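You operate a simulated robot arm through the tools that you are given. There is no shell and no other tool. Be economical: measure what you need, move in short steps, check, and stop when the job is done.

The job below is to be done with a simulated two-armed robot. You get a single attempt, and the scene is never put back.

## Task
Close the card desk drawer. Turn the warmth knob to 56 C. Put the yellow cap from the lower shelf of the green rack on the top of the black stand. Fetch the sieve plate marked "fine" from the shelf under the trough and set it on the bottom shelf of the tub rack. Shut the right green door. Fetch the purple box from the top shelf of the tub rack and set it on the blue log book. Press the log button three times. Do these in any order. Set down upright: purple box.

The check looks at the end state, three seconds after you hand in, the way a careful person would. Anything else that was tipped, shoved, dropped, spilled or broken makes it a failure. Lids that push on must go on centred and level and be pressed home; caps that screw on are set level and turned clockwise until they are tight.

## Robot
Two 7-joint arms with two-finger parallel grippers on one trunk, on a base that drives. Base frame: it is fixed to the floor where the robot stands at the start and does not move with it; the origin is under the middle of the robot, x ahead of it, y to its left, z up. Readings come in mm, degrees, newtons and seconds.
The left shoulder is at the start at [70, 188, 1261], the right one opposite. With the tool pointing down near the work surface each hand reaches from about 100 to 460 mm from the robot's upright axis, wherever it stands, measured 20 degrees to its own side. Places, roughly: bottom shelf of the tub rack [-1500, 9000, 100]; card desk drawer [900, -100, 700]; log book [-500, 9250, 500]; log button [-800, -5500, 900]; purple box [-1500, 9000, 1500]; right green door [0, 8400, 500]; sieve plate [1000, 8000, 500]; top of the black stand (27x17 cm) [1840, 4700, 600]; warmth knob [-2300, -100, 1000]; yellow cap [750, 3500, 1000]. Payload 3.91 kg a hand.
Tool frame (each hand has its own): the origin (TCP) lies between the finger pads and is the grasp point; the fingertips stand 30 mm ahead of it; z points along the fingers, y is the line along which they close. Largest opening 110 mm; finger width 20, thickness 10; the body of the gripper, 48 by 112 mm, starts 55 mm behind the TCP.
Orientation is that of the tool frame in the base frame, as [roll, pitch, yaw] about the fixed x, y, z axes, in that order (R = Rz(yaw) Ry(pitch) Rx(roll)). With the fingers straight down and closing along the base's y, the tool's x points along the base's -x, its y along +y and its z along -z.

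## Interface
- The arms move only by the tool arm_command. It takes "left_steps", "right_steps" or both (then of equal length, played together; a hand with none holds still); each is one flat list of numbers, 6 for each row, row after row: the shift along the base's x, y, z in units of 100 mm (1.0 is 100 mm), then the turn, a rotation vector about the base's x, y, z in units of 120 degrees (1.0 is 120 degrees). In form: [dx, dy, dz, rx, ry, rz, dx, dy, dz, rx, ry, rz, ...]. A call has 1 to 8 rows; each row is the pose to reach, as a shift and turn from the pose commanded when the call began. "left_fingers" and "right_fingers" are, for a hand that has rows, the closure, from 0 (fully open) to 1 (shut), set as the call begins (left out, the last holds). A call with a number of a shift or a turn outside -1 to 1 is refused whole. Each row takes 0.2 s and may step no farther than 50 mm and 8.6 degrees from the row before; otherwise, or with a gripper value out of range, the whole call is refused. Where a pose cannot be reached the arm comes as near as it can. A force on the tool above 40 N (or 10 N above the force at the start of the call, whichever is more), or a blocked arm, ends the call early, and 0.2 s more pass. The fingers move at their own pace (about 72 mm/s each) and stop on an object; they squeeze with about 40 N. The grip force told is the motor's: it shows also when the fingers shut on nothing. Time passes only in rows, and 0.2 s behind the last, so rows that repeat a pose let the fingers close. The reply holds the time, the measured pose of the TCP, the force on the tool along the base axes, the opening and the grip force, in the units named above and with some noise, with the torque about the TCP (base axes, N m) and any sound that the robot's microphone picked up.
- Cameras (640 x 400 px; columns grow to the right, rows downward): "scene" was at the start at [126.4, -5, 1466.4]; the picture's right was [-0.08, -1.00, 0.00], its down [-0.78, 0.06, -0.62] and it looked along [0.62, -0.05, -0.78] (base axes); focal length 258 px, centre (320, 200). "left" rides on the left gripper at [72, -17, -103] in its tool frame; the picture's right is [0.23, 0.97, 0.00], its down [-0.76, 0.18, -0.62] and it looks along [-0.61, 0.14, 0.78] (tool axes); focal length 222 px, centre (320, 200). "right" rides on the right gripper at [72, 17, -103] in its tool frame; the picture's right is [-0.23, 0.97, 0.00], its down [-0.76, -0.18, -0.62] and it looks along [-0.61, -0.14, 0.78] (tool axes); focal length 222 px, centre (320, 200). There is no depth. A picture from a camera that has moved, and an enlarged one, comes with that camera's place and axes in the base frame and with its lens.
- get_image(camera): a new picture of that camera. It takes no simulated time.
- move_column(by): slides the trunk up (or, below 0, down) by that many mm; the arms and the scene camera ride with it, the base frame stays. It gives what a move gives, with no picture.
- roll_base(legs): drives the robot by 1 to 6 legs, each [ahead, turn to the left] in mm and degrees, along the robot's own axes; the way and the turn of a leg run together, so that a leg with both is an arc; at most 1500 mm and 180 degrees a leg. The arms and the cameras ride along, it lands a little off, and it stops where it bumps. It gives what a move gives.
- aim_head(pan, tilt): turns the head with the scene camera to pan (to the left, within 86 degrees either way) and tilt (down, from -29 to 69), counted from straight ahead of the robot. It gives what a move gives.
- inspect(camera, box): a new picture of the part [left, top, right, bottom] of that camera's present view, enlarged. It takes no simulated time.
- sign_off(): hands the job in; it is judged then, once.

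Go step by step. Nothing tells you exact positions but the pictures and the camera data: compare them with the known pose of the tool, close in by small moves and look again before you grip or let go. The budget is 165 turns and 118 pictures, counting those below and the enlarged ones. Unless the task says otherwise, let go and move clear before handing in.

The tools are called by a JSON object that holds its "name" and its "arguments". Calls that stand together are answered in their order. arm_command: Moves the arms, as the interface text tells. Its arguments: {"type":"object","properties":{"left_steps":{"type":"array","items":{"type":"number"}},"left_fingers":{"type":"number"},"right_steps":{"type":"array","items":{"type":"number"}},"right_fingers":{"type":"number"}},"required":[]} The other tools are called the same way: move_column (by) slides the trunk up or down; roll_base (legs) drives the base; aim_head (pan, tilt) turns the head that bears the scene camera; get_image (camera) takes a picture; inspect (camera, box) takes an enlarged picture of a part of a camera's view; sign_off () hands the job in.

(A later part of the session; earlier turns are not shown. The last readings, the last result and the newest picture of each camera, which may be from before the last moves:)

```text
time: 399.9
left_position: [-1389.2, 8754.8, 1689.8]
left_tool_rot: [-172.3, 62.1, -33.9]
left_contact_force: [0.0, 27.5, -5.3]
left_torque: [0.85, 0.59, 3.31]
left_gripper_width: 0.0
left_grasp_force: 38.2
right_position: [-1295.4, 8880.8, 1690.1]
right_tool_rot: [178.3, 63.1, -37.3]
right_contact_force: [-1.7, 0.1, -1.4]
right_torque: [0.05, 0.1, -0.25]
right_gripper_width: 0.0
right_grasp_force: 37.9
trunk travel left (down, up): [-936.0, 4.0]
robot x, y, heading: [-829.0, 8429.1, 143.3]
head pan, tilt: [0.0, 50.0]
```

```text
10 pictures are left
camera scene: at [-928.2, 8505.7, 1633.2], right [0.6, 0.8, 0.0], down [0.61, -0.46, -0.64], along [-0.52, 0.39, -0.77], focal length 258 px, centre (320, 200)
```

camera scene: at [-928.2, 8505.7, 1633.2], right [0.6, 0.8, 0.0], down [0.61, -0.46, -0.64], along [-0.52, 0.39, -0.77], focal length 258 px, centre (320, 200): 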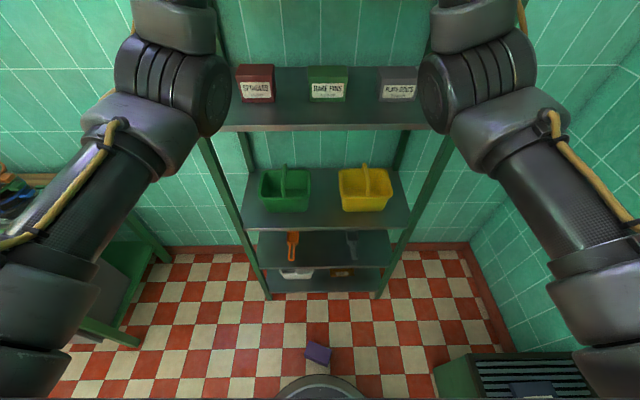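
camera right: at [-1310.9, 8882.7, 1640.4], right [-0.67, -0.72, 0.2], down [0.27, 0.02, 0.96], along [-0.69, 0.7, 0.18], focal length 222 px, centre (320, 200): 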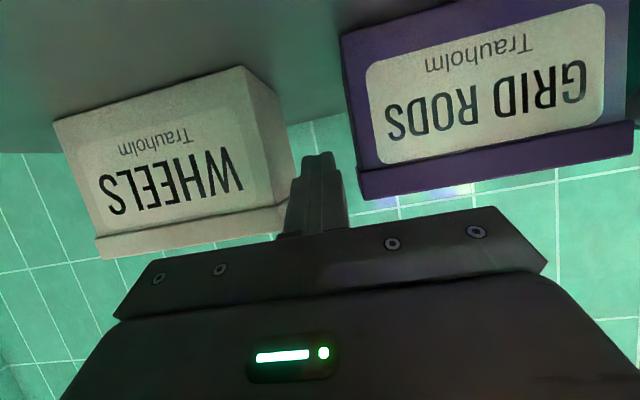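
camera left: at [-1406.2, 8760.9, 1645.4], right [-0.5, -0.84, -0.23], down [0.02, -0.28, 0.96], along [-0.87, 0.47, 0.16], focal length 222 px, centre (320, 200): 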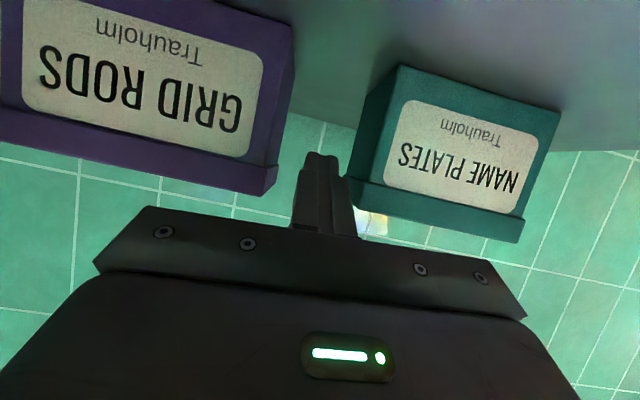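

The purple box lies on the floor in front of the rack, near (-1152, 8659). I'll free the arms, back up, and lower the column to pick it up.

{"name": "arm_command", "arguments": {"left_steps": [-0.1, -0.14, -0.2, 0, 0, 0, -0.2, -0.28, -0.5, 0, 0, 0, -0.2, -0.28, -0.9, 0, 0, 0], "right_steps": [0.1, 0.14, -0.2, 0, 0, 0, 0.2, 0.28, -0.5, 0, 0, 0, 0.2, 0.28, -0.9, 0, 0, 0]}}

{"name": "roll_base", "arguments": {"legs": [[-300, 0]]}}

{"name": "inspect", "arguments": {"camera": "scene", "box": [270, 230, 366, 290]}}

```text
time: 400.2
left_position: [-1392.4, 8753.3, 1684.3]
left_tool_rot: [-171.4, 62.3, -33.0]
left_contact_force: [5.0, 16.1, -2.8]
left_torque: [0.47, 0.25, 2.38]
left_gripper_width: 0.0
left_grasp_force: 37.8
right_position: [-1294.7, 8883.5, 1685.7]
right_tool_rot: [177.6, 63.3, -37.8]
right_contact_force: [-5.5, -2.5, -1.9]
right_torque: [0.08, 0.26, -0.91]
right_gripper_width: 0.0
right_grasp_force: 37.9
trunk travel left (down, up): [-936.0, 4.0]
robot x, y, heading: [-824.2, 8430.5, 143.1]
head pan, tilt: [0.0, 50.0]
stopped in row 1 (left hand): the force on the tool passed its limit at 62 N (the readings are from after the stop); the commanded pose is now the measured one
```

```text
time: 402.3
left_position: [-1155.9, 8575.5, 1682.9]
left_tool_rot: [-171.6, 62.3, -33.2]
left_contact_force: [2.7, 34.5, -7.2]
left_torque: [1.1, 0.67, 4.57]
left_gripper_width: 0.1
left_grasp_force: 37.5
right_position: [-1058.6, 8705.9, 1685.7]
right_tool_rot: [177.7, 63.2, -37.7]
right_contact_force: [-10.6, -3.1, -2.7]
right_torque: [0.1, 0.42, -1.28]
right_gripper_width: 0.2
right_grasp_force: 37.7
trunk travel left (down, up): [-936.0, 4.0]
robot x, y, heading: [-587.6, 8251.0, 143.6]
head pan, tilt: [0.0, 50.0]
```

```text
6.67 times, centred on (318, 260) of scene
camera zoom: at [-692.3, 8329.1, 1632.8], right [0.6, 0.8, 0.0], down [0.62, -0.46, -0.64], along [-0.51, 0.38, -0.77], focal length 1723 px, centre (333, -200)
```

zoom: 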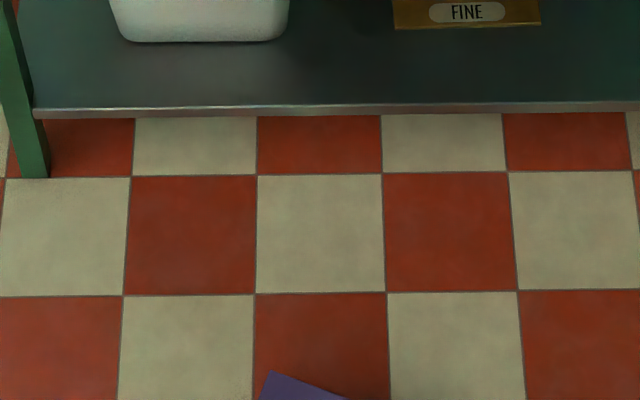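

{"name": "inspect", "arguments": {"camera": "scene", "box": [278, 265, 358, 315]}}

```text
8.00 times, centred on (318, 290) of scene
camera zoom: at [-692.3, 8329.1, 1632.8], right [0.6, 0.8, 0.0], down [0.62, -0.46, -0.64], along [-0.51, 0.38, -0.77], focal length 2068 px, centre (336, -520)
```

zoom: 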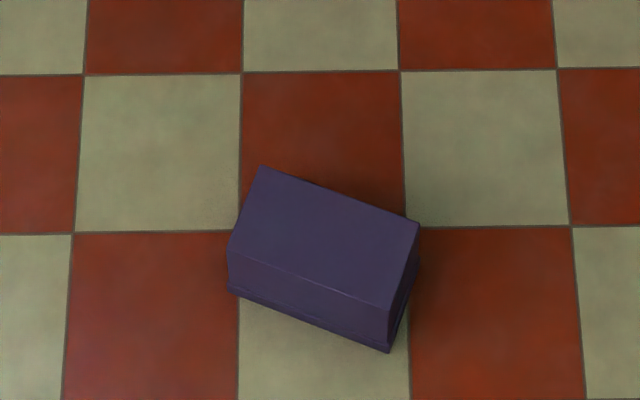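

The box landed upside down (lid rim at the floor), unharmed. I'll free the arms (extending along the contact force), and bring everything down.

{"name": "arm_command", "arguments": {"left_steps": [-0.05, 0.2, -0.05, 0, 0, 0, -0.2, 0.45, -0.15, 0, 0, 0, -0.4, 0.55, -0.5, 0, 0, 0, -0.5, 0.55, -0.9, 0, 0, 0], "right_steps": [-0.25, 0.05, -0.05, 0, 0, 0, -0.45, 0.2, -0.15, 0, 0, 0, -0.5, 0.4, -0.5, 0, 0, 0, -0.5, 0.4, -0.9, 0, 0, 0]}}

{"name": "arm_command", "arguments": {"left_steps": [0, 0, -0.4, 0, 0, 0, -0.1, -0.1, -0.8, 0, 0, 0, -0.2, -0.3, -1.0, 0, 0, 0], "right_steps": [0, 0, -0.4, 0, 0, 0, 0.1, 0.1, -0.8, 0, 0, 0, 0.2, 0.3, -1.0, 0, 0, 0]}}

{"name": "arm_command", "arguments": {"left_steps": [0, 0, -0.4, 0, 0, 0, -0.1, -0.1, -0.8, 0, 0, 0, -0.2, -0.3, -1.0, 0, 0, 0], "right_steps": [0, 0, -0.4, 0, 0, 0, 0.1, 0.1, -0.8, 0, 0, 0, 0.2, 0.3, -1.0, 0, 0, 0]}}

{"name": "arm_command", "arguments": {"left_steps": [0, 0, -0.4, 0, 0, 0, 0, 0, -0.8, 0, 0, 0, 0, 0, -1.0, 0, 0, 0], "right_steps": [0, 0, -0.4, 0, 0, 0, 0, 0, -0.8, 0, 0, 0, 0, 0, -1.0, 0, 0, 0]}}

{"name": "arm_command", "arguments": {"left_steps": [0, 0, -0.4, 0, 0, 0, 0, 0, -0.8, 0, 0, 0, 0, 0, -1.0, 0, 0, 0], "right_steps": [0, 0, -0.4, 0, 0, 0, 0, 0, -0.8, 0, 0, 0, 0, 0, -1.0, 0, 0, 0]}}

```text
time: 403.3
left_position: [-1205.7, 8627.5, 1594.5]
left_tool_rot: [-171.5, 62.3, -33.1]
left_contact_force: [-0.2, -0.4, -0.1]
left_torque: [0.0, -0.03, 0.0]
left_gripper_width: 0.0
left_grasp_force: 37.4
right_position: [-1107.8, 8745.0, 1595.3]
right_tool_rot: [177.6, 63.4, -37.6]
right_contact_force: [-0.6, 0.5, 0.2]
right_torque: [-0.02, 0.01, -0.05]
right_gripper_width: 0.2
right_grasp_force: 37.5
trunk travel left (down, up): [-936.0, 4.0]
robot x, y, heading: [-591.7, 8248.5, 143.2]
head pan, tilt: [0.0, 50.0]
```

```text
time: 404.1
left_position: [-1223.7, 8598.3, 1495.6]
left_tool_rot: [-171.7, 62.4, -33.1]
left_contact_force: [-0.7, -0.1, -0.6]
left_torque: [0.01, -0.02, 0.0]
left_gripper_width: 0.0
left_grasp_force: 37.2
right_position: [-1086.5, 8772.8, 1495.9]
right_tool_rot: [177.8, 63.4, -37.5]
right_contact_force: [0.3, 0.0, -0.4]
right_torque: [-0.03, 0.02, 0.02]
right_gripper_width: 0.0
right_grasp_force: 38.1
trunk travel left (down, up): [-936.0, 4.0]
robot x, y, heading: [-582.4, 8248.2, 143.5]
head pan, tilt: [0.0, 50.0]
```

```text
time: 404.9
left_position: [-1242.1, 8567.9, 1394.5]
left_tool_rot: [-171.6, 62.4, -33.1]
left_contact_force: [0.2, -0.5, -0.8]
left_torque: [-0.01, 0.04, 0.04]
left_gripper_width: 0.0
left_grasp_force: 37.6
right_position: [-1065.4, 8803.0, 1396.8]
right_tool_rot: [177.7, 63.5, -37.4]
right_contact_force: [0.0, 0.0, -0.3]
right_torque: [-0.01, 0.0, -0.01]
right_gripper_width: 0.2
right_grasp_force: 38.2
trunk travel left (down, up): [-936.0, 4.0]
robot x, y, heading: [-584.5, 8245.3, 143.4]
head pan, tilt: [0.0, 50.0]
```

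```text
time: 405.7
left_position: [-1242.3, 8566.9, 1295.8]
left_tool_rot: [-171.5, 62.3, -33.1]
left_contact_force: [0.4, -0.7, -0.8]
left_torque: [0.02, -0.02, 0.02]
left_gripper_width: 0.0
left_grasp_force: 37.6
right_position: [-1065.2, 8802.4, 1296.1]
right_tool_rot: [177.7, 63.3, -37.6]
right_contact_force: [0.2, -0.9, -0.3]
right_torque: [0.01, 0.0, 0.01]
right_gripper_width: 0.0
right_grasp_force: 37.3
trunk travel left (down, up): [-936.0, 4.0]
robot x, y, heading: [-588.6, 8249.7, 143.5]
head pan, tilt: [0.0, 50.0]
```

```text
time: 406.5
left_position: [-1242.4, 8566.2, 1194.3]
left_tool_rot: [-171.7, 62.3, -33.0]
left_contact_force: [0.6, -0.4, -0.1]
left_torque: [-0.03, 0.01, 0.01]
left_gripper_width: 0.2
left_grasp_force: 38.0
right_position: [-1067.0, 8802.9, 1195.1]
right_tool_rot: [177.7, 63.3, -37.6]
right_contact_force: [0.2, -0.3, 0.1]
right_torque: [-0.04, 0.03, 0.02]
right_gripper_width: 0.1
right_grasp_force: 37.5
trunk travel left (down, up): [-936.0, 4.0]
robot x, y, heading: [-589.2, 8251.1, 143.4]
head pan, tilt: [0.0, 50.0]
```

Arms are in a good extended posture. I'll reposition so the right hand can grasp the box across its ~70 mm depth, and bring the column down.

{"name": "roll_base", "arguments": {"legs": [[0, 6], [222, 0], [0, 10.6]]}}

{"name": "move_column", "arguments": {"by": -400}}

{"name": "move_column", "arguments": {"by": -200}}

{"name": "arm_command", "arguments": {"right_steps": [0.2, -0.02, 0, -0.03, -0.05, 0, 0.4, -0.05, 0, -0.055, -0.11, 0, 0.6, -0.1, 0, -0.08, -0.17, 0, 0.8, -0.2, 0, -0.1, -0.21, 0, 0.9, -0.3, 0, -0.12, -0.26, 0, 1.0, -0.4, 0, -0.14, -0.31, 0], "right_fingers": 0}}

```text
time: 409.4
left_position: [-1498.3, 8480.0, 1195.1]
left_tool_rot: [-171.6, 62.4, -16.5]
left_contact_force: [-0.3, 0.5, -0.9]
left_torque: [0.01, 0.0, 0.0]
left_gripper_width: 0.0
left_grasp_force: 37.9
right_position: [-1396.1, 8756.3, 1194.0]
right_tool_rot: [177.6, 63.2, -21.0]
right_contact_force: [0.1, 0.0, 0.5]
right_torque: [0.0, 0.0, 0.01]
right_gripper_width: 0.0
right_grasp_force: 37.5
trunk travel left (down, up): [-936.0, 4.0]
robot x, y, heading: [-782.7, 8361.8, 160.0]
head pan, tilt: [0.0, 50.0]
```

```text
time: 413.2
left_position: [-1496.8, 8478.0, 795.0]
left_tool_rot: [-171.6, 62.4, -16.4]
left_contact_force: [1.1, 0.6, 0.5]
left_torque: [-0.01, 0.03, -0.02]
left_gripper_width: 0.1
left_grasp_force: 37.4
right_position: [-1395.6, 8756.0, 796.7]
right_tool_rot: [177.7, 63.3, -20.9]
right_contact_force: [0.1, 0.0, 0.0]
right_torque: [-0.01, -0.01, -0.05]
right_gripper_width: 0.0
right_grasp_force: 37.1
trunk travel left (down, up): [-536.0, 404.0]
robot x, y, heading: [-784.8, 8361.9, 160.0]
head pan, tilt: [0.0, 50.0]
```

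```text
time: 415.4
left_position: [-1498.5, 8478.1, 594.9]
left_tool_rot: [-171.7, 62.3, -16.3]
left_contact_force: [0.7, 0.1, 0.0]
left_torque: [0.01, -0.01, -0.01]
left_gripper_width: 0.0
left_grasp_force: 37.2
right_position: [-1394.9, 8755.7, 596.7]
right_tool_rot: [177.7, 63.2, -20.8]
right_contact_force: [0.0, 0.2, 0.1]
right_torque: [-0.03, 0.01, 0.0]
right_gripper_width: 0.2
right_grasp_force: 37.8
trunk travel left (down, up): [-336.0, 604.0]
robot x, y, heading: [-779.6, 8360.5, 159.8]
head pan, tilt: [0.0, 50.0]
```

```text
time: 416.6
left_position: [-1497.2, 8478.0, 595.8]
left_tool_rot: [-171.6, 62.3, -16.3]
left_contact_force: [0.7, 0.3, -0.2]
left_torque: [-0.01, 0.03, 0.01]
left_gripper_width: 0.0
left_grasp_force: 37.6
right_position: [-1310.3, 8727.9, 598.1]
right_tool_rot: [174.5, 31.7, -23.5]
right_contact_force: [-18.5, -14.2, -8.3]
right_torque: [1.32, -0.12, -2.7]
right_gripper_width: 110.1
right_grasp_force: 0.0
trunk travel left (down, up): [-336.0, 604.0]
robot x, y, heading: [-779.7, 8361.9, 160.0]
head pan, tilt: [0.0, 50.0]
stopped in row 5 (right hand): the force on the tool passed its limit at 158 N (the readings are from after the stop); the commanded pose is now the measured one
```

{"name": "arm_command", "arguments": {"right_steps": [-0.1, 0, -0.2, 0.02, 0.05, 0, 0, 0, -0.6, 0.02, 0.05, 0, 0.2, -0.1, -1.0, 0.02, 0.05, 0]}}

{"name": "arm_command", "arguments": {"right_steps": [0.2, -0.07, -0.3, 0, 0, 0, 0.4, -0.15, -0.6, 0, 0, 0, 0.6, -0.2, -1.0, -0.01, -0.04, 0, 0.8, -0.3, -1.0, -0.03, -0.1, 0]}}

{"name": "arm_command", "arguments": {"right_steps": [0.1, -0.03, 0, -0.02, -0.05, 0.04, 0.2, -0.05, 0, -0.04, -0.1, 0.08, 0.3, -0.08, 0, -0.04, -0.12, 0.14, 0.3, -0.08, 0, -0.04, -0.12, 0.2, 0.3, -0.08, 0, -0.04, -0.12, 0.26]}}

```text
time: 417.4
left_position: [-1496.9, 8479.1, 595.0]
left_tool_rot: [-171.6, 62.4, -16.4]
left_contact_force: [-0.6, -0.5, 0.4]
left_torque: [-0.02, 0.0, 0.0]
left_gripper_width: 0.0
left_grasp_force: 37.7
right_position: [-1290.8, 8717.1, 497.2]
right_tool_rot: [174.5, 38.1, -23.4]
right_contact_force: [0.3, -0.6, 0.2]
right_torque: [0.04, 0.02, 0.02]
right_gripper_width: 110.0
right_grasp_force: 0.1
trunk travel left (down, up): [-336.0, 604.0]
robot x, y, heading: [-776.3, 8361.2, 160.0]
head pan, tilt: [0.0, 50.0]
```

```text
time: 418.4
left_position: [-1497.3, 8478.7, 596.2]
left_tool_rot: [-171.6, 62.3, -16.4]
left_contact_force: [0.2, -0.6, 0.6]
left_torque: [-0.03, 0.05, -0.02]
left_gripper_width: 0.2
left_grasp_force: 37.5
right_position: [-1211.6, 8688.2, 397.2]
right_tool_rot: [176.0, 25.6, -22.5]
right_contact_force: [0.2, 0.0, 0.5]
right_torque: [0.01, 0.05, -0.01]
right_gripper_width: 110.0
right_grasp_force: 0.1
trunk travel left (down, up): [-336.0, 604.0]
robot x, y, heading: [-781.5, 8364.7, 159.8]
head pan, tilt: [0.0, 50.0]
```

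```text
time: 419.1
left_position: [-1497.1, 8478.9, 595.1]
left_tool_rot: [-171.7, 62.3, -16.3]
left_contact_force: [0.6, 0.1, -0.1]
left_torque: [0.04, 0.01, 0.03]
left_gripper_width: 0.1
left_grasp_force: 37.8
right_position: [-1192.2, 8683.6, 397.7]
right_tool_rot: [175.0, 13.5, -13.6]
right_contact_force: [-18.3, 6.9, -27.9]
right_torque: [-0.21, 1.18, 0.45]
right_gripper_width: 110.1
right_grasp_force: 0.0
trunk travel left (down, up): [-336.0, 604.0]
robot x, y, heading: [-777.4, 8364.0, 160.1]
head pan, tilt: [0.0, 50.0]
stopped in row 3 (right hand): the force on the tool passed its limit at 153 N (the readings are from after the stop); the commanded pose is now the measured one
```

{"name": "arm_command", "arguments": {"right_steps": [0, 0, -0.3, 0.02, 0.05, 0, 0.05, 0, -0.65, 0.02, 0.05, 0, 0.1, 0, -1.0, 0.02, 0.05, 0]}}

{"name": "arm_command", "arguments": {"right_steps": [0.1, -0.05, -0.3, 0, 0, 0.04, 0.2, -0.1, -0.6, 0, 0, 0.1, 0.3, -0.15, -0.8, 0, 0, 0.16, 0.35, -0.2, -0.8, 0, 0, 0.22, 0.35, -0.2, -0.8, 0, 0, 0.28, 0.35, -0.2, -0.8, 0, 0, 0.34]}}

{"name": "get_image", "arguments": {"camera": "right"}}

```text
time: 419.9
left_position: [-1496.4, 8479.4, 595.3]
left_tool_rot: [-171.6, 62.3, -16.5]
left_contact_force: [-0.5, 0.1, 0.0]
left_torque: [0.03, 0.03, -0.05]
left_gripper_width: 0.0
left_grasp_force: 37.7
right_position: [-1183.1, 8682.5, 297.0]
right_tool_rot: [175.8, 19.8, -13.4]
right_contact_force: [-0.7, 0.0, -0.3]
right_torque: [0.01, 0.02, -0.06]
right_gripper_width: 110.0
right_grasp_force: 0.1
trunk travel left (down, up): [-336.0, 604.0]
robot x, y, heading: [-778.3, 8363.0, 159.9]
head pan, tilt: [0.0, 50.0]
```

```text
time: 421.3
left_position: [-1496.9, 8478.4, 594.6]
left_tool_rot: [-171.7, 62.2, -16.5]
left_contact_force: [-0.3, 0.7, -0.7]
left_torque: [0.01, 0.0, -0.01]
left_gripper_width: 0.1
left_grasp_force: 37.7
right_position: [-1146.0, 8663.0, 218.1]
right_tool_rot: [175.9, 19.6, 27.5]
right_contact_force: [-0.2, -0.3, 0.8]
right_torque: [-0.01, -0.03, 0.07]
right_gripper_width: 109.7
right_grasp_force: 0.0
trunk travel left (down, up): [-336.0, 604.0]
robot x, y, heading: [-777.4, 8362.0, 160.0]
head pan, tilt: [0.0, 50.0]
```

```text
7 pictures are left
camera right: at [-1051.1, 8703.3, 290.6], right [0.28, -0.95, 0.14], down [-0.56, -0.04, 0.83], along [-0.78, -0.31, -0.54], focal length 222 px, centre (320, 200)
```

right: 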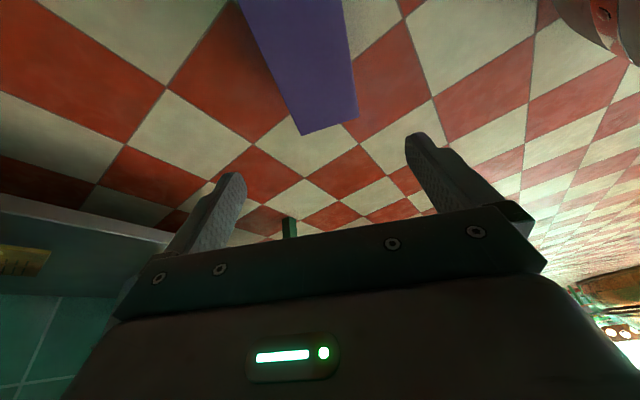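

The hand is over the box with the right yaw (only ~3° off). Descending over it.

{"name": "arm_command", "arguments": {"right_steps": [0.07, -0.03, -0.35, 0, 0, 0.015, 0.14, -0.05, -0.7, 0, 0, 0.03, 0.14, -0.05, -1.0, 0, 0, 0.03]}}

{"name": "arm_command", "arguments": {"right_steps": [0, 0, -0.2, 0, 0, 0, 0, 0, -0.4, 0, 0, 0, 0, 0, -0.54, 0, 0, 0]}}

{"name": "arm_command", "arguments": {"right_steps": [0, 0, 0, 0, 0, 0, 0, 0, 0, 0, 0, 0, 0, 0, 0, 0, 0, 0], "right_fingers": 1}}

```text
time: 422.1
left_position: [-1497.3, 8479.4, 595.5]
left_tool_rot: [-171.6, 62.3, -16.4]
left_contact_force: [0.6, -0.5, -0.5]
left_torque: [-0.02, 0.0, 0.01]
left_gripper_width: 0.0
left_grasp_force: 37.5
right_position: [-1133.7, 8657.5, 115.7]
right_tool_rot: [175.8, 19.7, 31.1]
right_contact_force: [0.4, -0.4, 0.3]
right_torque: [0.04, 0.02, 0.03]
right_gripper_width: 110.1
right_grasp_force: 0.0
trunk travel left (down, up): [-336.0, 604.0]
robot x, y, heading: [-781.9, 8360.5, 160.1]
head pan, tilt: [0.0, 50.0]
```

```text
time: 422.9
left_position: [-1496.6, 8478.6, 595.0]
left_tool_rot: [-171.6, 62.3, -16.3]
left_contact_force: [-0.8, 0.3, 0.1]
left_torque: [0.03, 0.02, -0.02]
left_gripper_width: 0.0
left_grasp_force: 37.3
right_position: [-1133.5, 8659.7, 63.7]
right_tool_rot: [175.7, 19.7, 31.1]
right_contact_force: [-0.3, 0.1, -0.1]
right_torque: [0.0, 0.04, 0.0]
right_gripper_width: 110.0
right_grasp_force: 0.1
trunk travel left (down, up): [-336.0, 604.0]
robot x, y, heading: [-779.7, 8364.3, 160.2]
head pan, tilt: [0.0, 50.0]
```

```text
time: 423.7
left_position: [-1495.8, 8478.7, 594.8]
left_tool_rot: [-171.6, 62.2, -16.4]
left_contact_force: [-0.2, -0.2, -0.5]
left_torque: [0.03, -0.01, 0.05]
left_gripper_width: 0.0
left_grasp_force: 37.8
right_position: [-1133.4, 8660.4, 63.5]
right_tool_rot: [175.9, 19.8, 31.1]
right_contact_force: [-2.0, 3.8, 3.1]
right_torque: [0.46, 0.27, -0.06]
right_gripper_width: 69.7
right_grasp_force: 40.5
trunk travel left (down, up): [-336.0, 604.0]
robot x, y, heading: [-780.4, 8362.2, 159.7]
head pan, tilt: [0.0, 50.0]
```

Gripped across 70 mm. Lifting and turning it 70° about the gripping axis to stand it on its end.

{"name": "arm_command", "arguments": {"right_steps": [0, 0, 0.35, 0, 0, 0, 0, 0, 0.7, 0, 0, 0, 0, 0, 1.0, 0, 0, 0]}}

{"name": "arm_command", "arguments": {"right_steps": [0, 0, 0.1, -0.036, 0.06, 0, 0, 0, 0.2, -0.072, 0.12, 0, 0, 0, 0.3, -0.108, 0.18, 0, 0, 0, 0.35, -0.144, 0.24, 0, 0, 0, 0.35, -0.18, 0.3, 0, 0, 0, 0.35, -0.216, 0.36, 0, 0, 0, 0.35, -0.252, 0.42, 0, 0, 0, 0.35, -0.288, 0.48, 0]}}

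```text
time: 424.5
left_position: [-1496.8, 8478.3, 595.7]
left_tool_rot: [-171.6, 62.3, -16.5]
left_contact_force: [0.2, -0.5, 0.3]
left_torque: [-0.01, -0.03, 0.01]
left_gripper_width: 0.1
left_grasp_force: 37.2
right_position: [-1131.5, 8658.9, 161.1]
right_tool_rot: [175.8, 19.7, 31.0]
right_contact_force: [0.3, 0.1, -4.7]
right_torque: [0.06, -0.03, 0.01]
right_gripper_width: 69.8
right_grasp_force: 40.2
trunk travel left (down, up): [-336.0, 604.0]
robot x, y, heading: [-780.5, 8361.8, 159.9]
head pan, tilt: [0.0, 50.0]
```

```text
time: 426.3
left_position: [-1497.1, 8478.2, 594.5]
left_tool_rot: [-171.7, 62.3, -16.4]
left_contact_force: [0.4, 0.7, 1.0]
left_torque: [0.01, -0.01, 0.01]
left_gripper_width: 0.1
left_grasp_force: 37.4
right_position: [-1133.5, 8658.9, 197.7]
right_tool_rot: [178.3, 86.6, 33.5]
right_contact_force: [0.9, 0.7, -4.2]
right_torque: [0.07, -0.07, -0.01]
right_gripper_width: 69.9
right_grasp_force: 40.0
trunk travel left (down, up): [-336.0, 604.0]
robot x, y, heading: [-778.9, 8362.2, 159.8]
head pan, tilt: [0.0, 50.0]
```

The wrist turns freely. I'll lower it with the lower edge to the floor at about 80° (past the tipping point), so that on release it settles standing on its end.

{"name": "arm_command", "arguments": {"right_steps": [0, 0, -0.35, 0.014, -0.024, 0, 0, 0, -0.7, 0.026, -0.043, 0, 0, 0, -0.98, 0.026, -0.043, 0, 0, 0, -1.0, 0.026, -0.043, 0]}}

{"name": "arm_command", "arguments": {"right_steps": [0, 0, -0.03, 0, 0, 0, 0, 0, -0.06, 0, 0, 0, 0, 0, -0.09, 0, 0, 0, 0, 0, -0.12, 0, 0, 0, 0, 0, -0.15, 0, 0, 0]}}

```text
time: 427.3
left_position: [-1497.3, 8477.9, 595.6]
left_tool_rot: [-171.6, 62.3, -16.4]
left_contact_force: [-0.3, -0.3, -0.9]
left_torque: [0.02, 0.01, -0.02]
left_gripper_width: 0.0
left_grasp_force: 38.0
right_position: [-1114.4, 8640.6, 147.1]
right_tool_rot: [176.2, 80.9, 31.4]
right_contact_force: [0.0, 0.3, -4.7]
right_torque: [0.03, -0.1, 0.01]
right_gripper_width: 69.8
right_grasp_force: 40.1
right hand out of reach, approached as far as the arm can: row 1, 2, 3, 4
trunk travel left (down, up): [-336.0, 604.0]
robot x, y, heading: [-780.1, 8365.8, 159.8]
head pan, tilt: [0.0, 50.0]
```

```text
time: 428.5
left_position: [-1496.8, 8478.6, 595.7]
left_tool_rot: [-171.6, 62.2, -16.4]
left_contact_force: [-0.2, 0.0, 0.2]
left_torque: [0.02, -0.01, -0.01]
left_gripper_width: 0.0
left_grasp_force: 37.5
right_position: [-1112.7, 8640.6, 147.7]
right_tool_rot: [176.2, 80.9, 31.5]
right_contact_force: [0.5, 0.5, -5.2]
right_torque: [0.03, -0.11, 0.0]
right_gripper_width: 70.1
right_grasp_force: 40.1
right hand out of reach, approached as far as the arm can: row 1, 2, 3, 4, 5
trunk travel left (down, up): [-336.0, 604.0]
robot x, y, heading: [-777.5, 8361.7, 159.8]
head pan, tilt: [0.0, 50.0]
```

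{"name": "move_column", "arguments": {"by": -55}}

{"name": "move_column", "arguments": {"by": -6}}

```text
time: 429.4
left_position: [-1496.7, 8478.8, 539.8]
left_tool_rot: [-171.6, 62.3, -16.5]
left_contact_force: [0.3, 0.5, 0.9]
left_torque: [-0.02, -0.01, 0.0]
left_gripper_width: 0.0
left_grasp_force: 38.0
right_position: [-1113.3, 8640.1, 91.8]
right_tool_rot: [176.3, 81.0, 31.4]
right_contact_force: [0.3, 0.2, -4.4]
right_torque: [0.08, -0.09, -0.01]
right_gripper_width: 69.9
right_grasp_force: 40.6
trunk travel left (down, up): [-281.0, 659.0]
robot x, y, heading: [-777.5, 8357.2, 159.9]
head pan, tilt: [0.0, 50.0]
```

```text
time: 430.0
left_position: [-1497.6, 8478.3, 534.4]
left_tool_rot: [-171.6, 62.3, -16.4]
left_contact_force: [0.7, -0.2, -0.2]
left_torque: [0.02, 0.0, 0.0]
left_gripper_width: 0.0
left_grasp_force: 37.4
right_position: [-1112.4, 8641.8, 86.1]
right_tool_rot: [176.3, 80.8, 31.4]
right_contact_force: [-0.6, -0.4, -5.4]
right_torque: [0.06, -0.09, -0.03]
right_gripper_width: 69.9
right_grasp_force: 39.8
trunk travel left (down, up): [-275.0, 665.0]
robot x, y, heading: [-777.7, 8361.5, 160.1]
head pan, tilt: [0.0, 50.0]
```

{"name": "move_column", "arguments": {"by": -5}}

{"name": "move_column", "arguments": {"by": -5}}

```text
time: 430.5
left_position: [-1496.9, 8479.3, 529.2]
left_tool_rot: [-171.6, 62.3, -16.4]
left_contact_force: [-0.1, 0.0, -0.2]
left_torque: [-0.03, 0.0, 0.02]
left_gripper_width: 0.0
left_grasp_force: 38.0
right_position: [-1112.4, 8640.2, 81.7]
right_tool_rot: [176.2, 80.9, 31.5]
right_contact_force: [1.3, -0.4, 0.2]
right_torque: [0.26, -0.65, -0.16]
right_gripper_width: 70.2
right_grasp_force: 39.9
trunk travel left (down, up): [-270.0, 670.0]
robot x, y, heading: [-776.9, 8358.7, 160.1]
head pan, tilt: [0.0, 50.0]
```

```text
time: 430.9
left_position: [-1496.1, 8478.6, 528.9]
left_tool_rot: [-171.4, 62.5, -16.3]
left_contact_force: [0.4, 0.5, -0.7]
left_torque: [0.0, 0.0, -0.02]
left_gripper_width: 0.0
left_grasp_force: 37.9
right_position: [-1114.3, 8640.2, 80.8]
right_tool_rot: [174.5, 80.9, 29.6]
right_contact_force: [5.4, -0.9, 22.1]
right_torque: [1.69, -3.6, -0.42]
right_gripper_width: 70.2
right_grasp_force: 40.0
trunk travel left (down, up): [-269.0, 671.0]
robot x, y, heading: [-779.5, 8364.9, 159.7]
head pan, tilt: [0.0, 50.0]
stopped: the force on the tool passed its limit at 54 N (the readings are from after the stop); the commanded pose is now the measured one
```

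The wrist touches the floor with the box edge within a few millimetres of it. Releasing here, past the tipping point.

{"name": "arm_command", "arguments": {"right_steps": [0, 0, 0.01, 0, 0, 0, 0, 0, 0.01, 0, 0, 0, 0, 0, 0.01, 0, 0, 0], "right_fingers": 0}}

{"name": "get_image", "arguments": {"camera": "right"}}

```text
time: 431.7
left_position: [-1496.0, 8478.3, 528.0]
left_tool_rot: [-171.4, 62.4, -16.4]
left_contact_force: [0.0, 0.0, -0.3]
left_torque: [0.01, -0.01, 0.01]
left_gripper_width: 0.0
left_grasp_force: 37.9
right_position: [-1113.9, 8640.9, 79.9]
right_tool_rot: [175.2, 81.0, 30.3]
right_contact_force: [2.0, 3.6, 11.5]
right_torque: [0.68, -0.94, 0.19]
right_gripper_width: 110.1
right_grasp_force: 0.0
trunk travel left (down, up): [-269.0, 671.0]
robot x, y, heading: [-779.5, 8363.7, 159.6]
head pan, tilt: [0.0, 50.0]
```

```text
6 pictures are left
camera right: at [-1010.3, 8691.5, 25.5], right [0.53, -0.81, 0.24], down [0.3, 0.44, 0.85], along [-0.79, -0.38, 0.48], focal length 222 px, centre (320, 200)
```

right: 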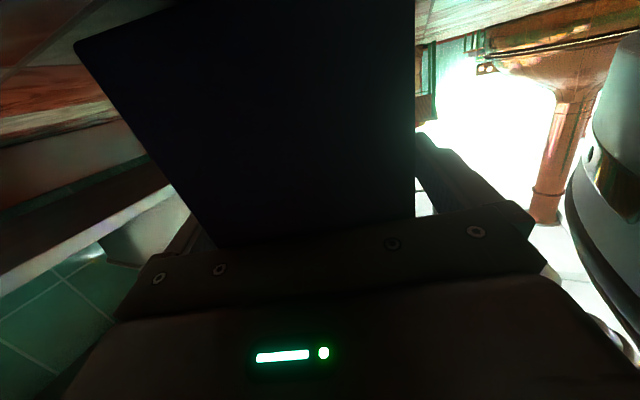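

The box has come up onto its end, likely leaning on the palm. I'll draw the hand slowly back so it can settle, and look.

{"name": "arm_command", "arguments": {"right_steps": [0.1, 0.06, 0.03, 0, 0, 0, 0.25, 0.15, 0.04, 0, 0, 0, 0.45, 0.27, 0.05, 0, 0, 0, 0.65, 0.39, 0.05, 0, 0, 0, 0.86, 0.52, 0.08, 0, 0, 0]}}

{"name": "aim_head", "arguments": {"pan": -10, "tilt": 55}}

{"name": "get_image", "arguments": {"camera": "scene"}}

```text
time: 432.9
left_position: [-1496.7, 8478.3, 528.0]
left_tool_rot: [-171.6, 62.3, -16.5]
left_contact_force: [-0.1, -0.5, 0.8]
left_torque: [-0.05, 0.01, 0.02]
left_gripper_width: 0.2
left_grasp_force: 37.8
right_position: [-1025.2, 8692.0, 88.5]
right_tool_rot: [174.2, 81.1, 29.5]
right_contact_force: [-0.5, -0.8, 0.1]
right_torque: [-0.01, -0.01, 0.03]
right_gripper_width: 110.0
right_grasp_force: 0.0
trunk travel left (down, up): [-269.0, 671.0]
robot x, y, heading: [-779.8, 8366.8, 159.9]
head pan, tilt: [0.0, 50.0]
```

```text
time: 433.6
left_position: [-1495.8, 8478.7, 527.8]
left_tool_rot: [-171.6, 62.3, -16.4]
left_contact_force: [0.6, 0.3, 0.5]
left_torque: [-0.01, 0.0, 0.01]
left_gripper_width: 0.0
left_grasp_force: 37.6
right_position: [-1026.7, 8692.5, 87.2]
right_tool_rot: [174.6, 80.9, 29.7]
right_contact_force: [-0.8, 0.1, -0.3]
right_torque: [-0.01, -0.02, 0.0]
right_gripper_width: 110.1
right_grasp_force: 0.0
trunk travel left (down, up): [-269.0, 671.0]
robot x, y, heading: [-779.6, 8359.9, 159.9]
head pan, tilt: [-10.0, 55.0]
```

```text
5 pictures are left
camera scene: at [-887.4, 8417.6, 958.9], right [0.5, 0.87, 0.0], down [0.71, -0.41, -0.57], along [-0.5, 0.29, -0.82], focal length 258 px, centre (320, 200)
```

scene: 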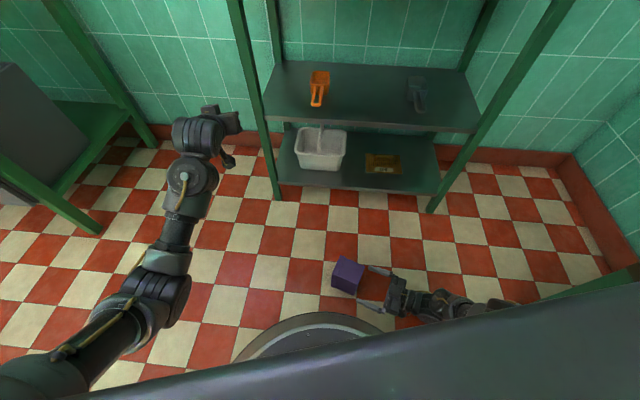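

{"name": "inspect", "arguments": {"camera": "scene", "box": [308, 240, 404, 300]}}

```text
6.67 times, centred on (356, 270) of scene
camera zoom: at [-887.4, 8417.6, 958.9], right [0.5, 0.87, 0.0], down [0.71, -0.41, -0.57], along [-0.5, 0.29, -0.82], focal length 1723 px, centre (80, -267)
```

zoom: 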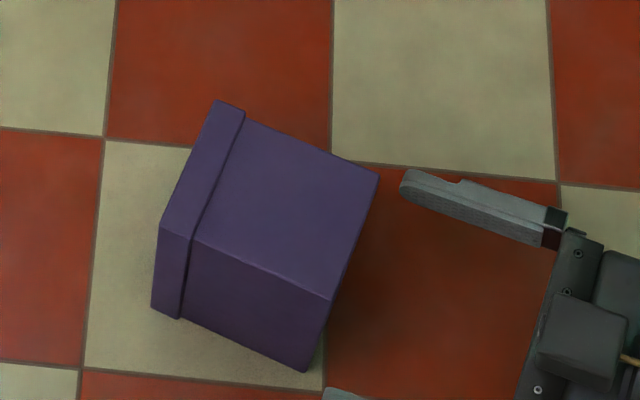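

It now stands on its end with the lid facing away from the hand, just as wanted. One more grasp from above and the same turn will bring it upright.

{"name": "arm_command", "arguments": {"right_steps": [0.1, 0.06, 0.35, 0, 0, 0, 0.1, 0.06, 0.7, 0, 0, 0, 0.1, 0.06, 1.0, 0, 0, 0]}}

{"name": "arm_command", "arguments": {"right_steps": [0, 0, 0.2, 0.032, -0.056, 0, 0, 0, 0.4, 0.064, -0.112, 0, 0, 0, 0.6, 0.096, -0.168, 0, 0, 0, 0.6, 0.128, -0.224, 0, 0, 0, 0.6, 0.16, -0.28, 0, 0, 0, 0.6, 0.192, -0.336, 0, 0, 0, 0.6, 0.224, -0.392, 0, 0, 0, 0.6, 0.256, -0.448, 0]}}

```text
time: 434.4
left_position: [-1497.0, 8478.9, 528.8]
left_tool_rot: [-171.5, 62.4, -16.3]
left_contact_force: [0.2, 0.7, 0.6]
left_torque: [0.03, -0.04, -0.03]
left_gripper_width: 0.1
left_grasp_force: 37.3
right_position: [-1017.8, 8698.5, 187.7]
right_tool_rot: [174.5, 81.1, 29.6]
right_contact_force: [0.1, 0.1, 0.1]
right_torque: [0.02, 0.0, -0.02]
right_gripper_width: 110.3
right_grasp_force: 0.0
trunk travel left (down, up): [-269.0, 671.0]
robot x, y, heading: [-783.1, 8365.4, 160.2]
head pan, tilt: [-10.0, 55.0]
```

```text
time: 436.2
left_position: [-1496.7, 8479.5, 527.5]
left_tool_rot: [-171.6, 62.3, -16.5]
left_contact_force: [1.6, -0.9, -0.3]
left_torque: [0.02, 0.03, -0.01]
left_gripper_width: 0.0
left_grasp_force: 37.8
right_position: [-1018.3, 8698.7, 248.0]
right_tool_rot: [174.8, 18.9, 29.8]
right_contact_force: [0.3, 0.4, -0.7]
right_torque: [-0.01, 0.02, 0.02]
right_gripper_width: 109.9
right_grasp_force: 0.0
trunk travel left (down, up): [-269.0, 671.0]
robot x, y, heading: [-780.0, 8364.3, 159.6]
head pan, tilt: [-10.0, 55.0]
```

{"name": "arm_command", "arguments": {"right_steps": [-0.4, -0.22, 0, 0.01, -0.02, 0.02, -0.77, -0.43, 0, 0.025, -0.043, 0.04, -0.77, -0.43, -0.3, 0.025, -0.043, 0.04, -0.77, -0.43, -0.65, 0.025, -0.043, 0.04, -0.77, -0.43, -1.0, 0.025, -0.043, 0.04]}}

{"name": "get_image", "arguments": {"camera": "right"}}

```text
time: 437.4
left_position: [-1496.3, 8478.4, 527.7]
left_tool_rot: [-171.5, 62.2, -16.3]
left_contact_force: [-0.1, 0.1, -0.3]
left_torque: [0.02, 0.06, 0.0]
left_gripper_width: 0.1
left_grasp_force: 37.7
right_position: [-1094.8, 8655.2, 148.7]
right_tool_rot: [174.4, 13.1, 34.6]
right_contact_force: [0.1, 0.3, 0.1]
right_torque: [0.03, 0.01, 0.0]
right_gripper_width: 110.0
right_grasp_force: 0.0
trunk travel left (down, up): [-269.0, 671.0]
robot x, y, heading: [-778.7, 8363.5, 160.0]
head pan, tilt: [-10.0, 55.0]
```

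```text
3 pictures are left
camera right: at [-1012.6, 8703.0, 233.5], right [0.39, -0.91, 0.14], down [-0.63, -0.15, 0.76], along [-0.67, -0.38, -0.63], focal length 222 px, centre (320, 200)
```

right: 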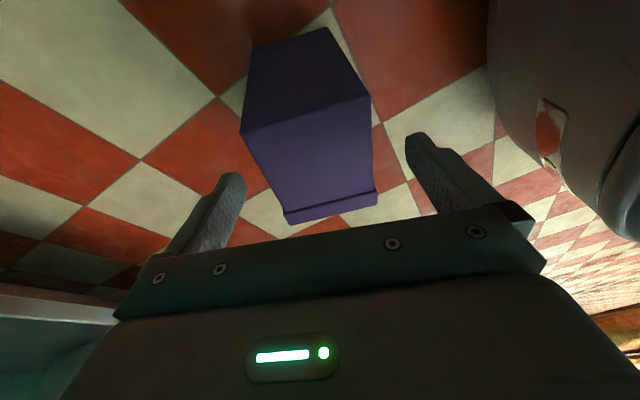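

The box is centred between the open fingers. Descending, gripping, lifting and turning.

{"name": "arm_command", "arguments": {"right_steps": [0, 0, -0.25, 0, 0, 0, 0, 0, -0.5, 0, 0, 0, 0, 0, -0.7, 0, 0, 0]}}

{"name": "arm_command", "arguments": {"right_steps": [0, 0, 0, 0, 0, 0, 0, 0, 0, 0, 0, 0, 0, 0, 0, 0, 0, 0], "right_fingers": 1}}

{"name": "arm_command", "arguments": {"right_steps": [0, 0, 0.3, 0, 0, 0, 0, 0, 0.65, 0, 0, 0, 0, 0, 1.0, 0, 0, 0]}}

{"name": "arm_command", "arguments": {"right_steps": [0, 0, 0.1, -0.039, 0.058, 0, 0, 0, 0.2, -0.078, 0.116, 0, 0, 0, 0.3, -0.117, 0.174, 0, 0, 0, 0.3, -0.156, 0.232, 0, 0, 0, 0.3, -0.195, 0.29, 0, 0, 0, 0.3, -0.234, 0.348, 0, 0, 0, 0.3, -0.273, 0.406, 0, 0, 0, 0.3, -0.312, 0.464, 0]}}

```text
time: 438.3
left_position: [-1494.9, 8479.5, 529.1]
left_tool_rot: [-171.5, 62.4, -16.4]
left_contact_force: [-1.1, 0.0, -0.1]
left_torque: [-0.02, -0.01, 0.01]
left_gripper_width: 0.0
left_grasp_force: 37.7
right_position: [-1095.8, 8658.4, 83.4]
right_tool_rot: [174.9, 13.2, 34.5]
right_contact_force: [4.0, 1.0, 15.0]
right_torque: [0.58, -0.06, -0.15]
right_gripper_width: 110.0
right_grasp_force: 0.1
trunk travel left (down, up): [-269.0, 671.0]
robot x, y, heading: [-774.9, 8364.2, 159.8]
head pan, tilt: [-10.0, 55.0]
stopped in row 3 (right hand): the force on the tool passed its limit at 56 N (the readings are from after the stop); the commanded pose is now the measured one
```

```text
time: 439.1
left_position: [-1495.4, 8480.1, 527.9]
left_tool_rot: [-171.6, 62.4, -16.4]
left_contact_force: [-0.3, -0.5, -0.3]
left_torque: [-0.01, 0.03, 0.0]
left_gripper_width: 0.0
left_grasp_force: 37.3
right_position: [-1097.9, 8658.3, 83.0]
right_tool_rot: [175.0, 13.2, 34.5]
right_contact_force: [-4.1, 4.8, 21.7]
right_torque: [1.03, 0.7, -0.29]
right_gripper_width: 70.1
right_grasp_force: 39.5
trunk travel left (down, up): [-269.0, 671.0]
robot x, y, heading: [-778.5, 8358.9, 160.1]
head pan, tilt: [-10.0, 55.0]
```

```text
time: 439.9
left_position: [-1496.6, 8479.7, 526.4]
left_tool_rot: [-171.6, 62.3, -16.5]
left_contact_force: [0.2, 0.2, -0.3]
left_torque: [0.03, -0.01, -0.02]
left_gripper_width: 0.0
left_grasp_force: 37.4
right_position: [-1095.4, 8657.7, 182.4]
right_tool_rot: [174.6, 13.1, 34.5]
right_contact_force: [-0.2, 0.3, -4.1]
right_torque: [0.02, -0.01, 0.02]
right_gripper_width: 70.1
right_grasp_force: 39.9
trunk travel left (down, up): [-269.0, 671.0]
robot x, y, heading: [-779.3, 8362.2, 159.8]
head pan, tilt: [-10.0, 55.0]
```

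```text
time: 441.7
left_position: [-1495.7, 8480.0, 527.3]
left_tool_rot: [-171.6, 62.3, -16.5]
left_contact_force: [0.1, -0.7, 0.2]
left_torque: [0.01, 0.04, 0.0]
left_gripper_width: 0.0
left_grasp_force: 37.7
right_position: [-1095.7, 8657.1, 213.2]
right_tool_rot: [178.3, 80.2, 37.6]
right_contact_force: [-0.3, 0.0, -4.1]
right_torque: [0.07, -0.09, -0.03]
right_gripper_width: 70.0
right_grasp_force: 40.0
trunk travel left (down, up): [-269.0, 671.0]
robot x, y, heading: [-778.3, 8361.5, 160.1]
head pan, tilt: [-10.0, 55.0]
```

Turned 67° with lid now nearly up. Lowering so its edge is at the floor, then releasing to settle upright.

{"name": "arm_command", "arguments": {"right_steps": [0, 0, -0.25, 0, 0, 0, 0, 0, -0.5, 0, 0, 0, 0, 0, -0.65, 0, 0, 0, 0, 0, -0.65, 0, 0, 0]}}

{"name": "move_column", "arguments": {"by": -50}}

{"name": "move_column", "arguments": {"by": -12}}

```text
time: 442.7
left_position: [-1496.3, 8479.3, 526.9]
left_tool_rot: [-171.6, 62.4, -16.5]
left_contact_force: [0.5, -0.1, -0.1]
left_torque: [0.03, 0.04, -0.02]
left_gripper_width: 0.1
left_grasp_force: 37.5
right_position: [-1095.0, 8658.9, 146.4]
right_tool_rot: [177.9, 80.2, 37.3]
right_contact_force: [-0.6, 0.4, -4.9]
right_torque: [0.04, -0.08, 0.02]
right_gripper_width: 70.1
right_grasp_force: 39.8
trunk travel left (down, up): [-269.0, 671.0]
robot x, y, heading: [-778.9, 8362.7, 159.7]
head pan, tilt: [-10.0, 55.0]
```

```text
time: 443.6
left_position: [-1496.7, 8480.3, 477.5]
left_tool_rot: [-171.6, 62.3, -16.6]
left_contact_force: [0.9, 0.8, 0.2]
left_torque: [0.03, 0.03, 0.01]
left_gripper_width: 0.0
left_grasp_force: 37.6
right_position: [-1095.3, 8656.9, 98.0]
right_tool_rot: [177.8, 80.2, 37.2]
right_contact_force: [-0.2, 0.3, -5.4]
right_torque: [0.05, -0.08, -0.03]
right_gripper_width: 69.9
right_grasp_force: 40.1
trunk travel left (down, up): [-219.0, 721.0]
robot x, y, heading: [-780.0, 8363.0, 159.7]
head pan, tilt: [-10.0, 55.0]
```

```text
time: 444.2
left_position: [-1496.5, 8479.5, 465.4]
left_tool_rot: [-171.6, 62.3, -16.5]
left_contact_force: [0.6, 0.2, 0.5]
left_torque: [-0.06, -0.02, 0.02]
left_gripper_width: 0.0
left_grasp_force: 37.5
right_position: [-1095.0, 8656.8, 85.9]
right_tool_rot: [177.8, 80.2, 37.1]
right_contact_force: [0.4, -0.3, -5.2]
right_torque: [0.05, -0.1, -0.01]
right_gripper_width: 70.1
right_grasp_force: 39.6
trunk travel left (down, up): [-207.0, 733.0]
robot x, y, heading: [-780.9, 8363.0, 159.6]
head pan, tilt: [-10.0, 55.0]
```

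{"name": "arm_command", "arguments": {"right_steps": [0, 0, 0, 0, 0, 0, 0, 0, 0, 0, 0, 0, 0, 0, 0, 0, 0, 0, 0.2, 0.15, 0.02, 0, 0, 0, 0.45, 0.34, 0.05, 0, 0, 0, 0.75, 0.57, 0.08, 0, 0, 0], "right_fingers": 0}}

{"name": "inspect", "arguments": {"camera": "scene", "box": [300, 240, 412, 310]}}

```text
time: 445.6
left_position: [-1496.4, 8479.6, 464.2]
left_tool_rot: [-171.6, 62.2, -16.5]
left_contact_force: [-0.1, -0.1, -0.8]
left_torque: [0.02, -0.01, -0.01]
left_gripper_width: 0.1
left_grasp_force: 37.6
right_position: [-1019.2, 8714.8, 94.6]
right_tool_rot: [177.9, 80.2, 37.4]
right_contact_force: [1.4, -0.8, 0.1]
right_torque: [-0.02, 0.02, 0.01]
right_gripper_width: 109.9
right_grasp_force: 0.0
trunk travel left (down, up): [-207.0, 733.0]
robot x, y, heading: [-776.2, 8364.5, 159.9]
head pan, tilt: [-10.0, 55.0]
```

```text
5.71 times, centred on (356, 275) of scene
camera zoom: at [-887.4, 8417.7, 896.9], right [0.5, 0.86, 0.0], down [0.71, -0.41, -0.57], along [-0.5, 0.29, -0.82], focal length 1477 px, centre (114, -229)
```

zoom: 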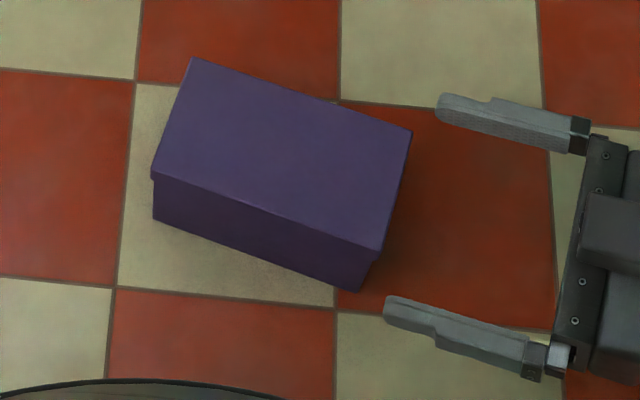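

Upright, with the lid on top. Now re-grasp it from above at a gentle tilt for carrying to the log book.

{"name": "move_column", "arguments": {"by": 160}}

{"name": "arm_command", "arguments": {"right_steps": [0, 0, 0, 0.036, -0.047, 0, 0, 0, 0, 0.072, -0.094, 0, 0, 0, 0, 0.108, -0.142, 0, 0, 0, 0, 0.145, -0.189, 0, 0, 0, 0, 0.181, -0.237, 0, 0, 0, 0, 0.217, -0.284, 0, 0, 0, 0, 0.253, -0.331, 0]}}

{"name": "arm_command", "arguments": {"right_steps": [-0.38, -0.28, 0, 0, 0, 0.01, -0.76, -0.57, 0, 0, 0, 0.02, -0.76, -0.57, -0.35, 0, 0, 0.02, -0.76, -0.57, -0.7, 0, 0, 0.02, -0.76, -0.57, -0.95, 0, 0, 0.02]}}

```text
time: 447.4
left_position: [-1495.3, 8479.9, 624.6]
left_tool_rot: [-171.6, 62.2, -16.5]
left_contact_force: [0.0, 0.2, 0.5]
left_torque: [0.03, -0.01, 0.01]
left_gripper_width: 0.0
left_grasp_force: 38.1
right_position: [-1019.6, 8714.3, 254.6]
right_tool_rot: [177.8, 80.2, 37.3]
right_contact_force: [0.0, 1.0, -0.4]
right_torque: [-0.04, 0.02, 0.01]
right_gripper_width: 110.1
right_grasp_force: 0.1
trunk travel left (down, up): [-367.0, 573.0]
robot x, y, heading: [-778.8, 8363.5, 160.0]
head pan, tilt: [-10.0, 55.0]
```

```text
time: 449.0
left_position: [-1496.0, 8480.0, 624.9]
left_tool_rot: [-171.6, 62.3, -16.5]
left_contact_force: [-0.8, 0.6, -0.1]
left_torque: [-0.02, -0.02, -0.06]
left_gripper_width: 0.3
left_grasp_force: 37.9
right_position: [-1019.2, 8714.7, 253.7]
right_tool_rot: [177.9, 30.1, 37.5]
right_contact_force: [0.2, 0.4, 0.0]
right_torque: [-0.02, 0.02, -0.02]
right_gripper_width: 110.0
right_grasp_force: 0.0
trunk travel left (down, up): [-367.0, 573.0]
robot x, y, heading: [-778.0, 8361.2, 159.9]
head pan, tilt: [-10.0, 55.0]
```

```text
time: 450.2
left_position: [-1496.4, 8479.8, 625.0]
left_tool_rot: [-171.6, 62.4, -16.5]
left_contact_force: [0.2, 0.5, 0.5]
left_torque: [0.02, 0.04, 0.01]
left_gripper_width: 0.1
left_grasp_force: 38.1
right_position: [-1095.3, 8656.7, 159.7]
right_tool_rot: [177.9, 30.1, 39.8]
right_contact_force: [0.8, 0.0, 0.1]
right_torque: [-0.01, -0.01, 0.02]
right_gripper_width: 109.9
right_grasp_force: 0.1
trunk travel left (down, up): [-367.0, 573.0]
robot x, y, heading: [-782.1, 8361.3, 160.0]
head pan, tilt: [-10.0, 55.0]
```

{"name": "arm_command", "arguments": {"right_steps": [0, 0, -0.4, 0, 0, 0, 0, 0, -0.75, 0, 0, 0, 0, 0, -0.93, 0, 0, 0]}}

{"name": "arm_command", "arguments": {"right_steps": [0, 0, 0, 0, 0, 0, 0, 0, 0, 0, 0, 0, 0, 0, 0, 0, 0, 0], "right_fingers": 1}}

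{"name": "arm_command", "arguments": {"right_steps": [0, 0, 0.3, 0, 0, 0, 0, 0, 0.65, 0, 0, 0, 0, 0, 1.0, 0, 0, 0]}}

```text
time: 451.0
left_position: [-1495.3, 8478.7, 625.0]
left_tool_rot: [-171.6, 62.3, -16.6]
left_contact_force: [-0.5, 0.7, 0.6]
left_torque: [0.01, 0.0, -0.01]
left_gripper_width: 0.0
left_grasp_force: 37.3
right_position: [-1092.1, 8651.5, 68.6]
right_tool_rot: [177.8, 29.7, 39.0]
right_contact_force: [-1.0, -0.5, -0.7]
right_torque: [-0.03, 0.0, 0.0]
right_gripper_width: 110.0
right_grasp_force: 0.0
right hand out of reach, approached as far as the arm can: row 3
trunk travel left (down, up): [-367.0, 573.0]
robot x, y, heading: [-776.8, 8362.4, 160.0]
head pan, tilt: [-10.0, 55.0]
```

```text
time: 451.8
left_position: [-1496.6, 8479.0, 625.0]
left_tool_rot: [-171.8, 62.3, -16.5]
left_contact_force: [-0.4, 0.0, 0.7]
left_torque: [0.0, 0.02, -0.04]
left_gripper_width: 0.0
left_grasp_force: 37.8
right_position: [-1090.7, 8652.4, 67.5]
right_tool_rot: [177.8, 29.7, 38.6]
right_contact_force: [-1.4, 3.5, 3.2]
right_torque: [0.36, 0.39, -0.11]
right_gripper_width: 69.8
right_grasp_force: 39.9
trunk travel left (down, up): [-367.0, 573.0]
robot x, y, heading: [-777.0, 8361.2, 159.8]
head pan, tilt: [-10.0, 55.0]
```

```text
time: 452.6
left_position: [-1496.5, 8479.2, 624.9]
left_tool_rot: [-171.7, 62.2, -16.5]
left_contact_force: [1.1, 1.0, 0.1]
left_torque: [0.01, 0.0, -0.01]
left_gripper_width: 0.0
left_grasp_force: 37.8
right_position: [-1095.7, 8655.9, 166.0]
right_tool_rot: [177.9, 30.2, 39.8]
right_contact_force: [-0.7, 0.5, -4.8]
right_torque: [0.02, -0.04, 0.01]
right_gripper_width: 70.1
right_grasp_force: 40.2
trunk travel left (down, up): [-367.0, 573.0]
robot x, y, heading: [-776.0, 8361.3, 159.8]
head pan, tilt: [-10.0, 55.0]
```

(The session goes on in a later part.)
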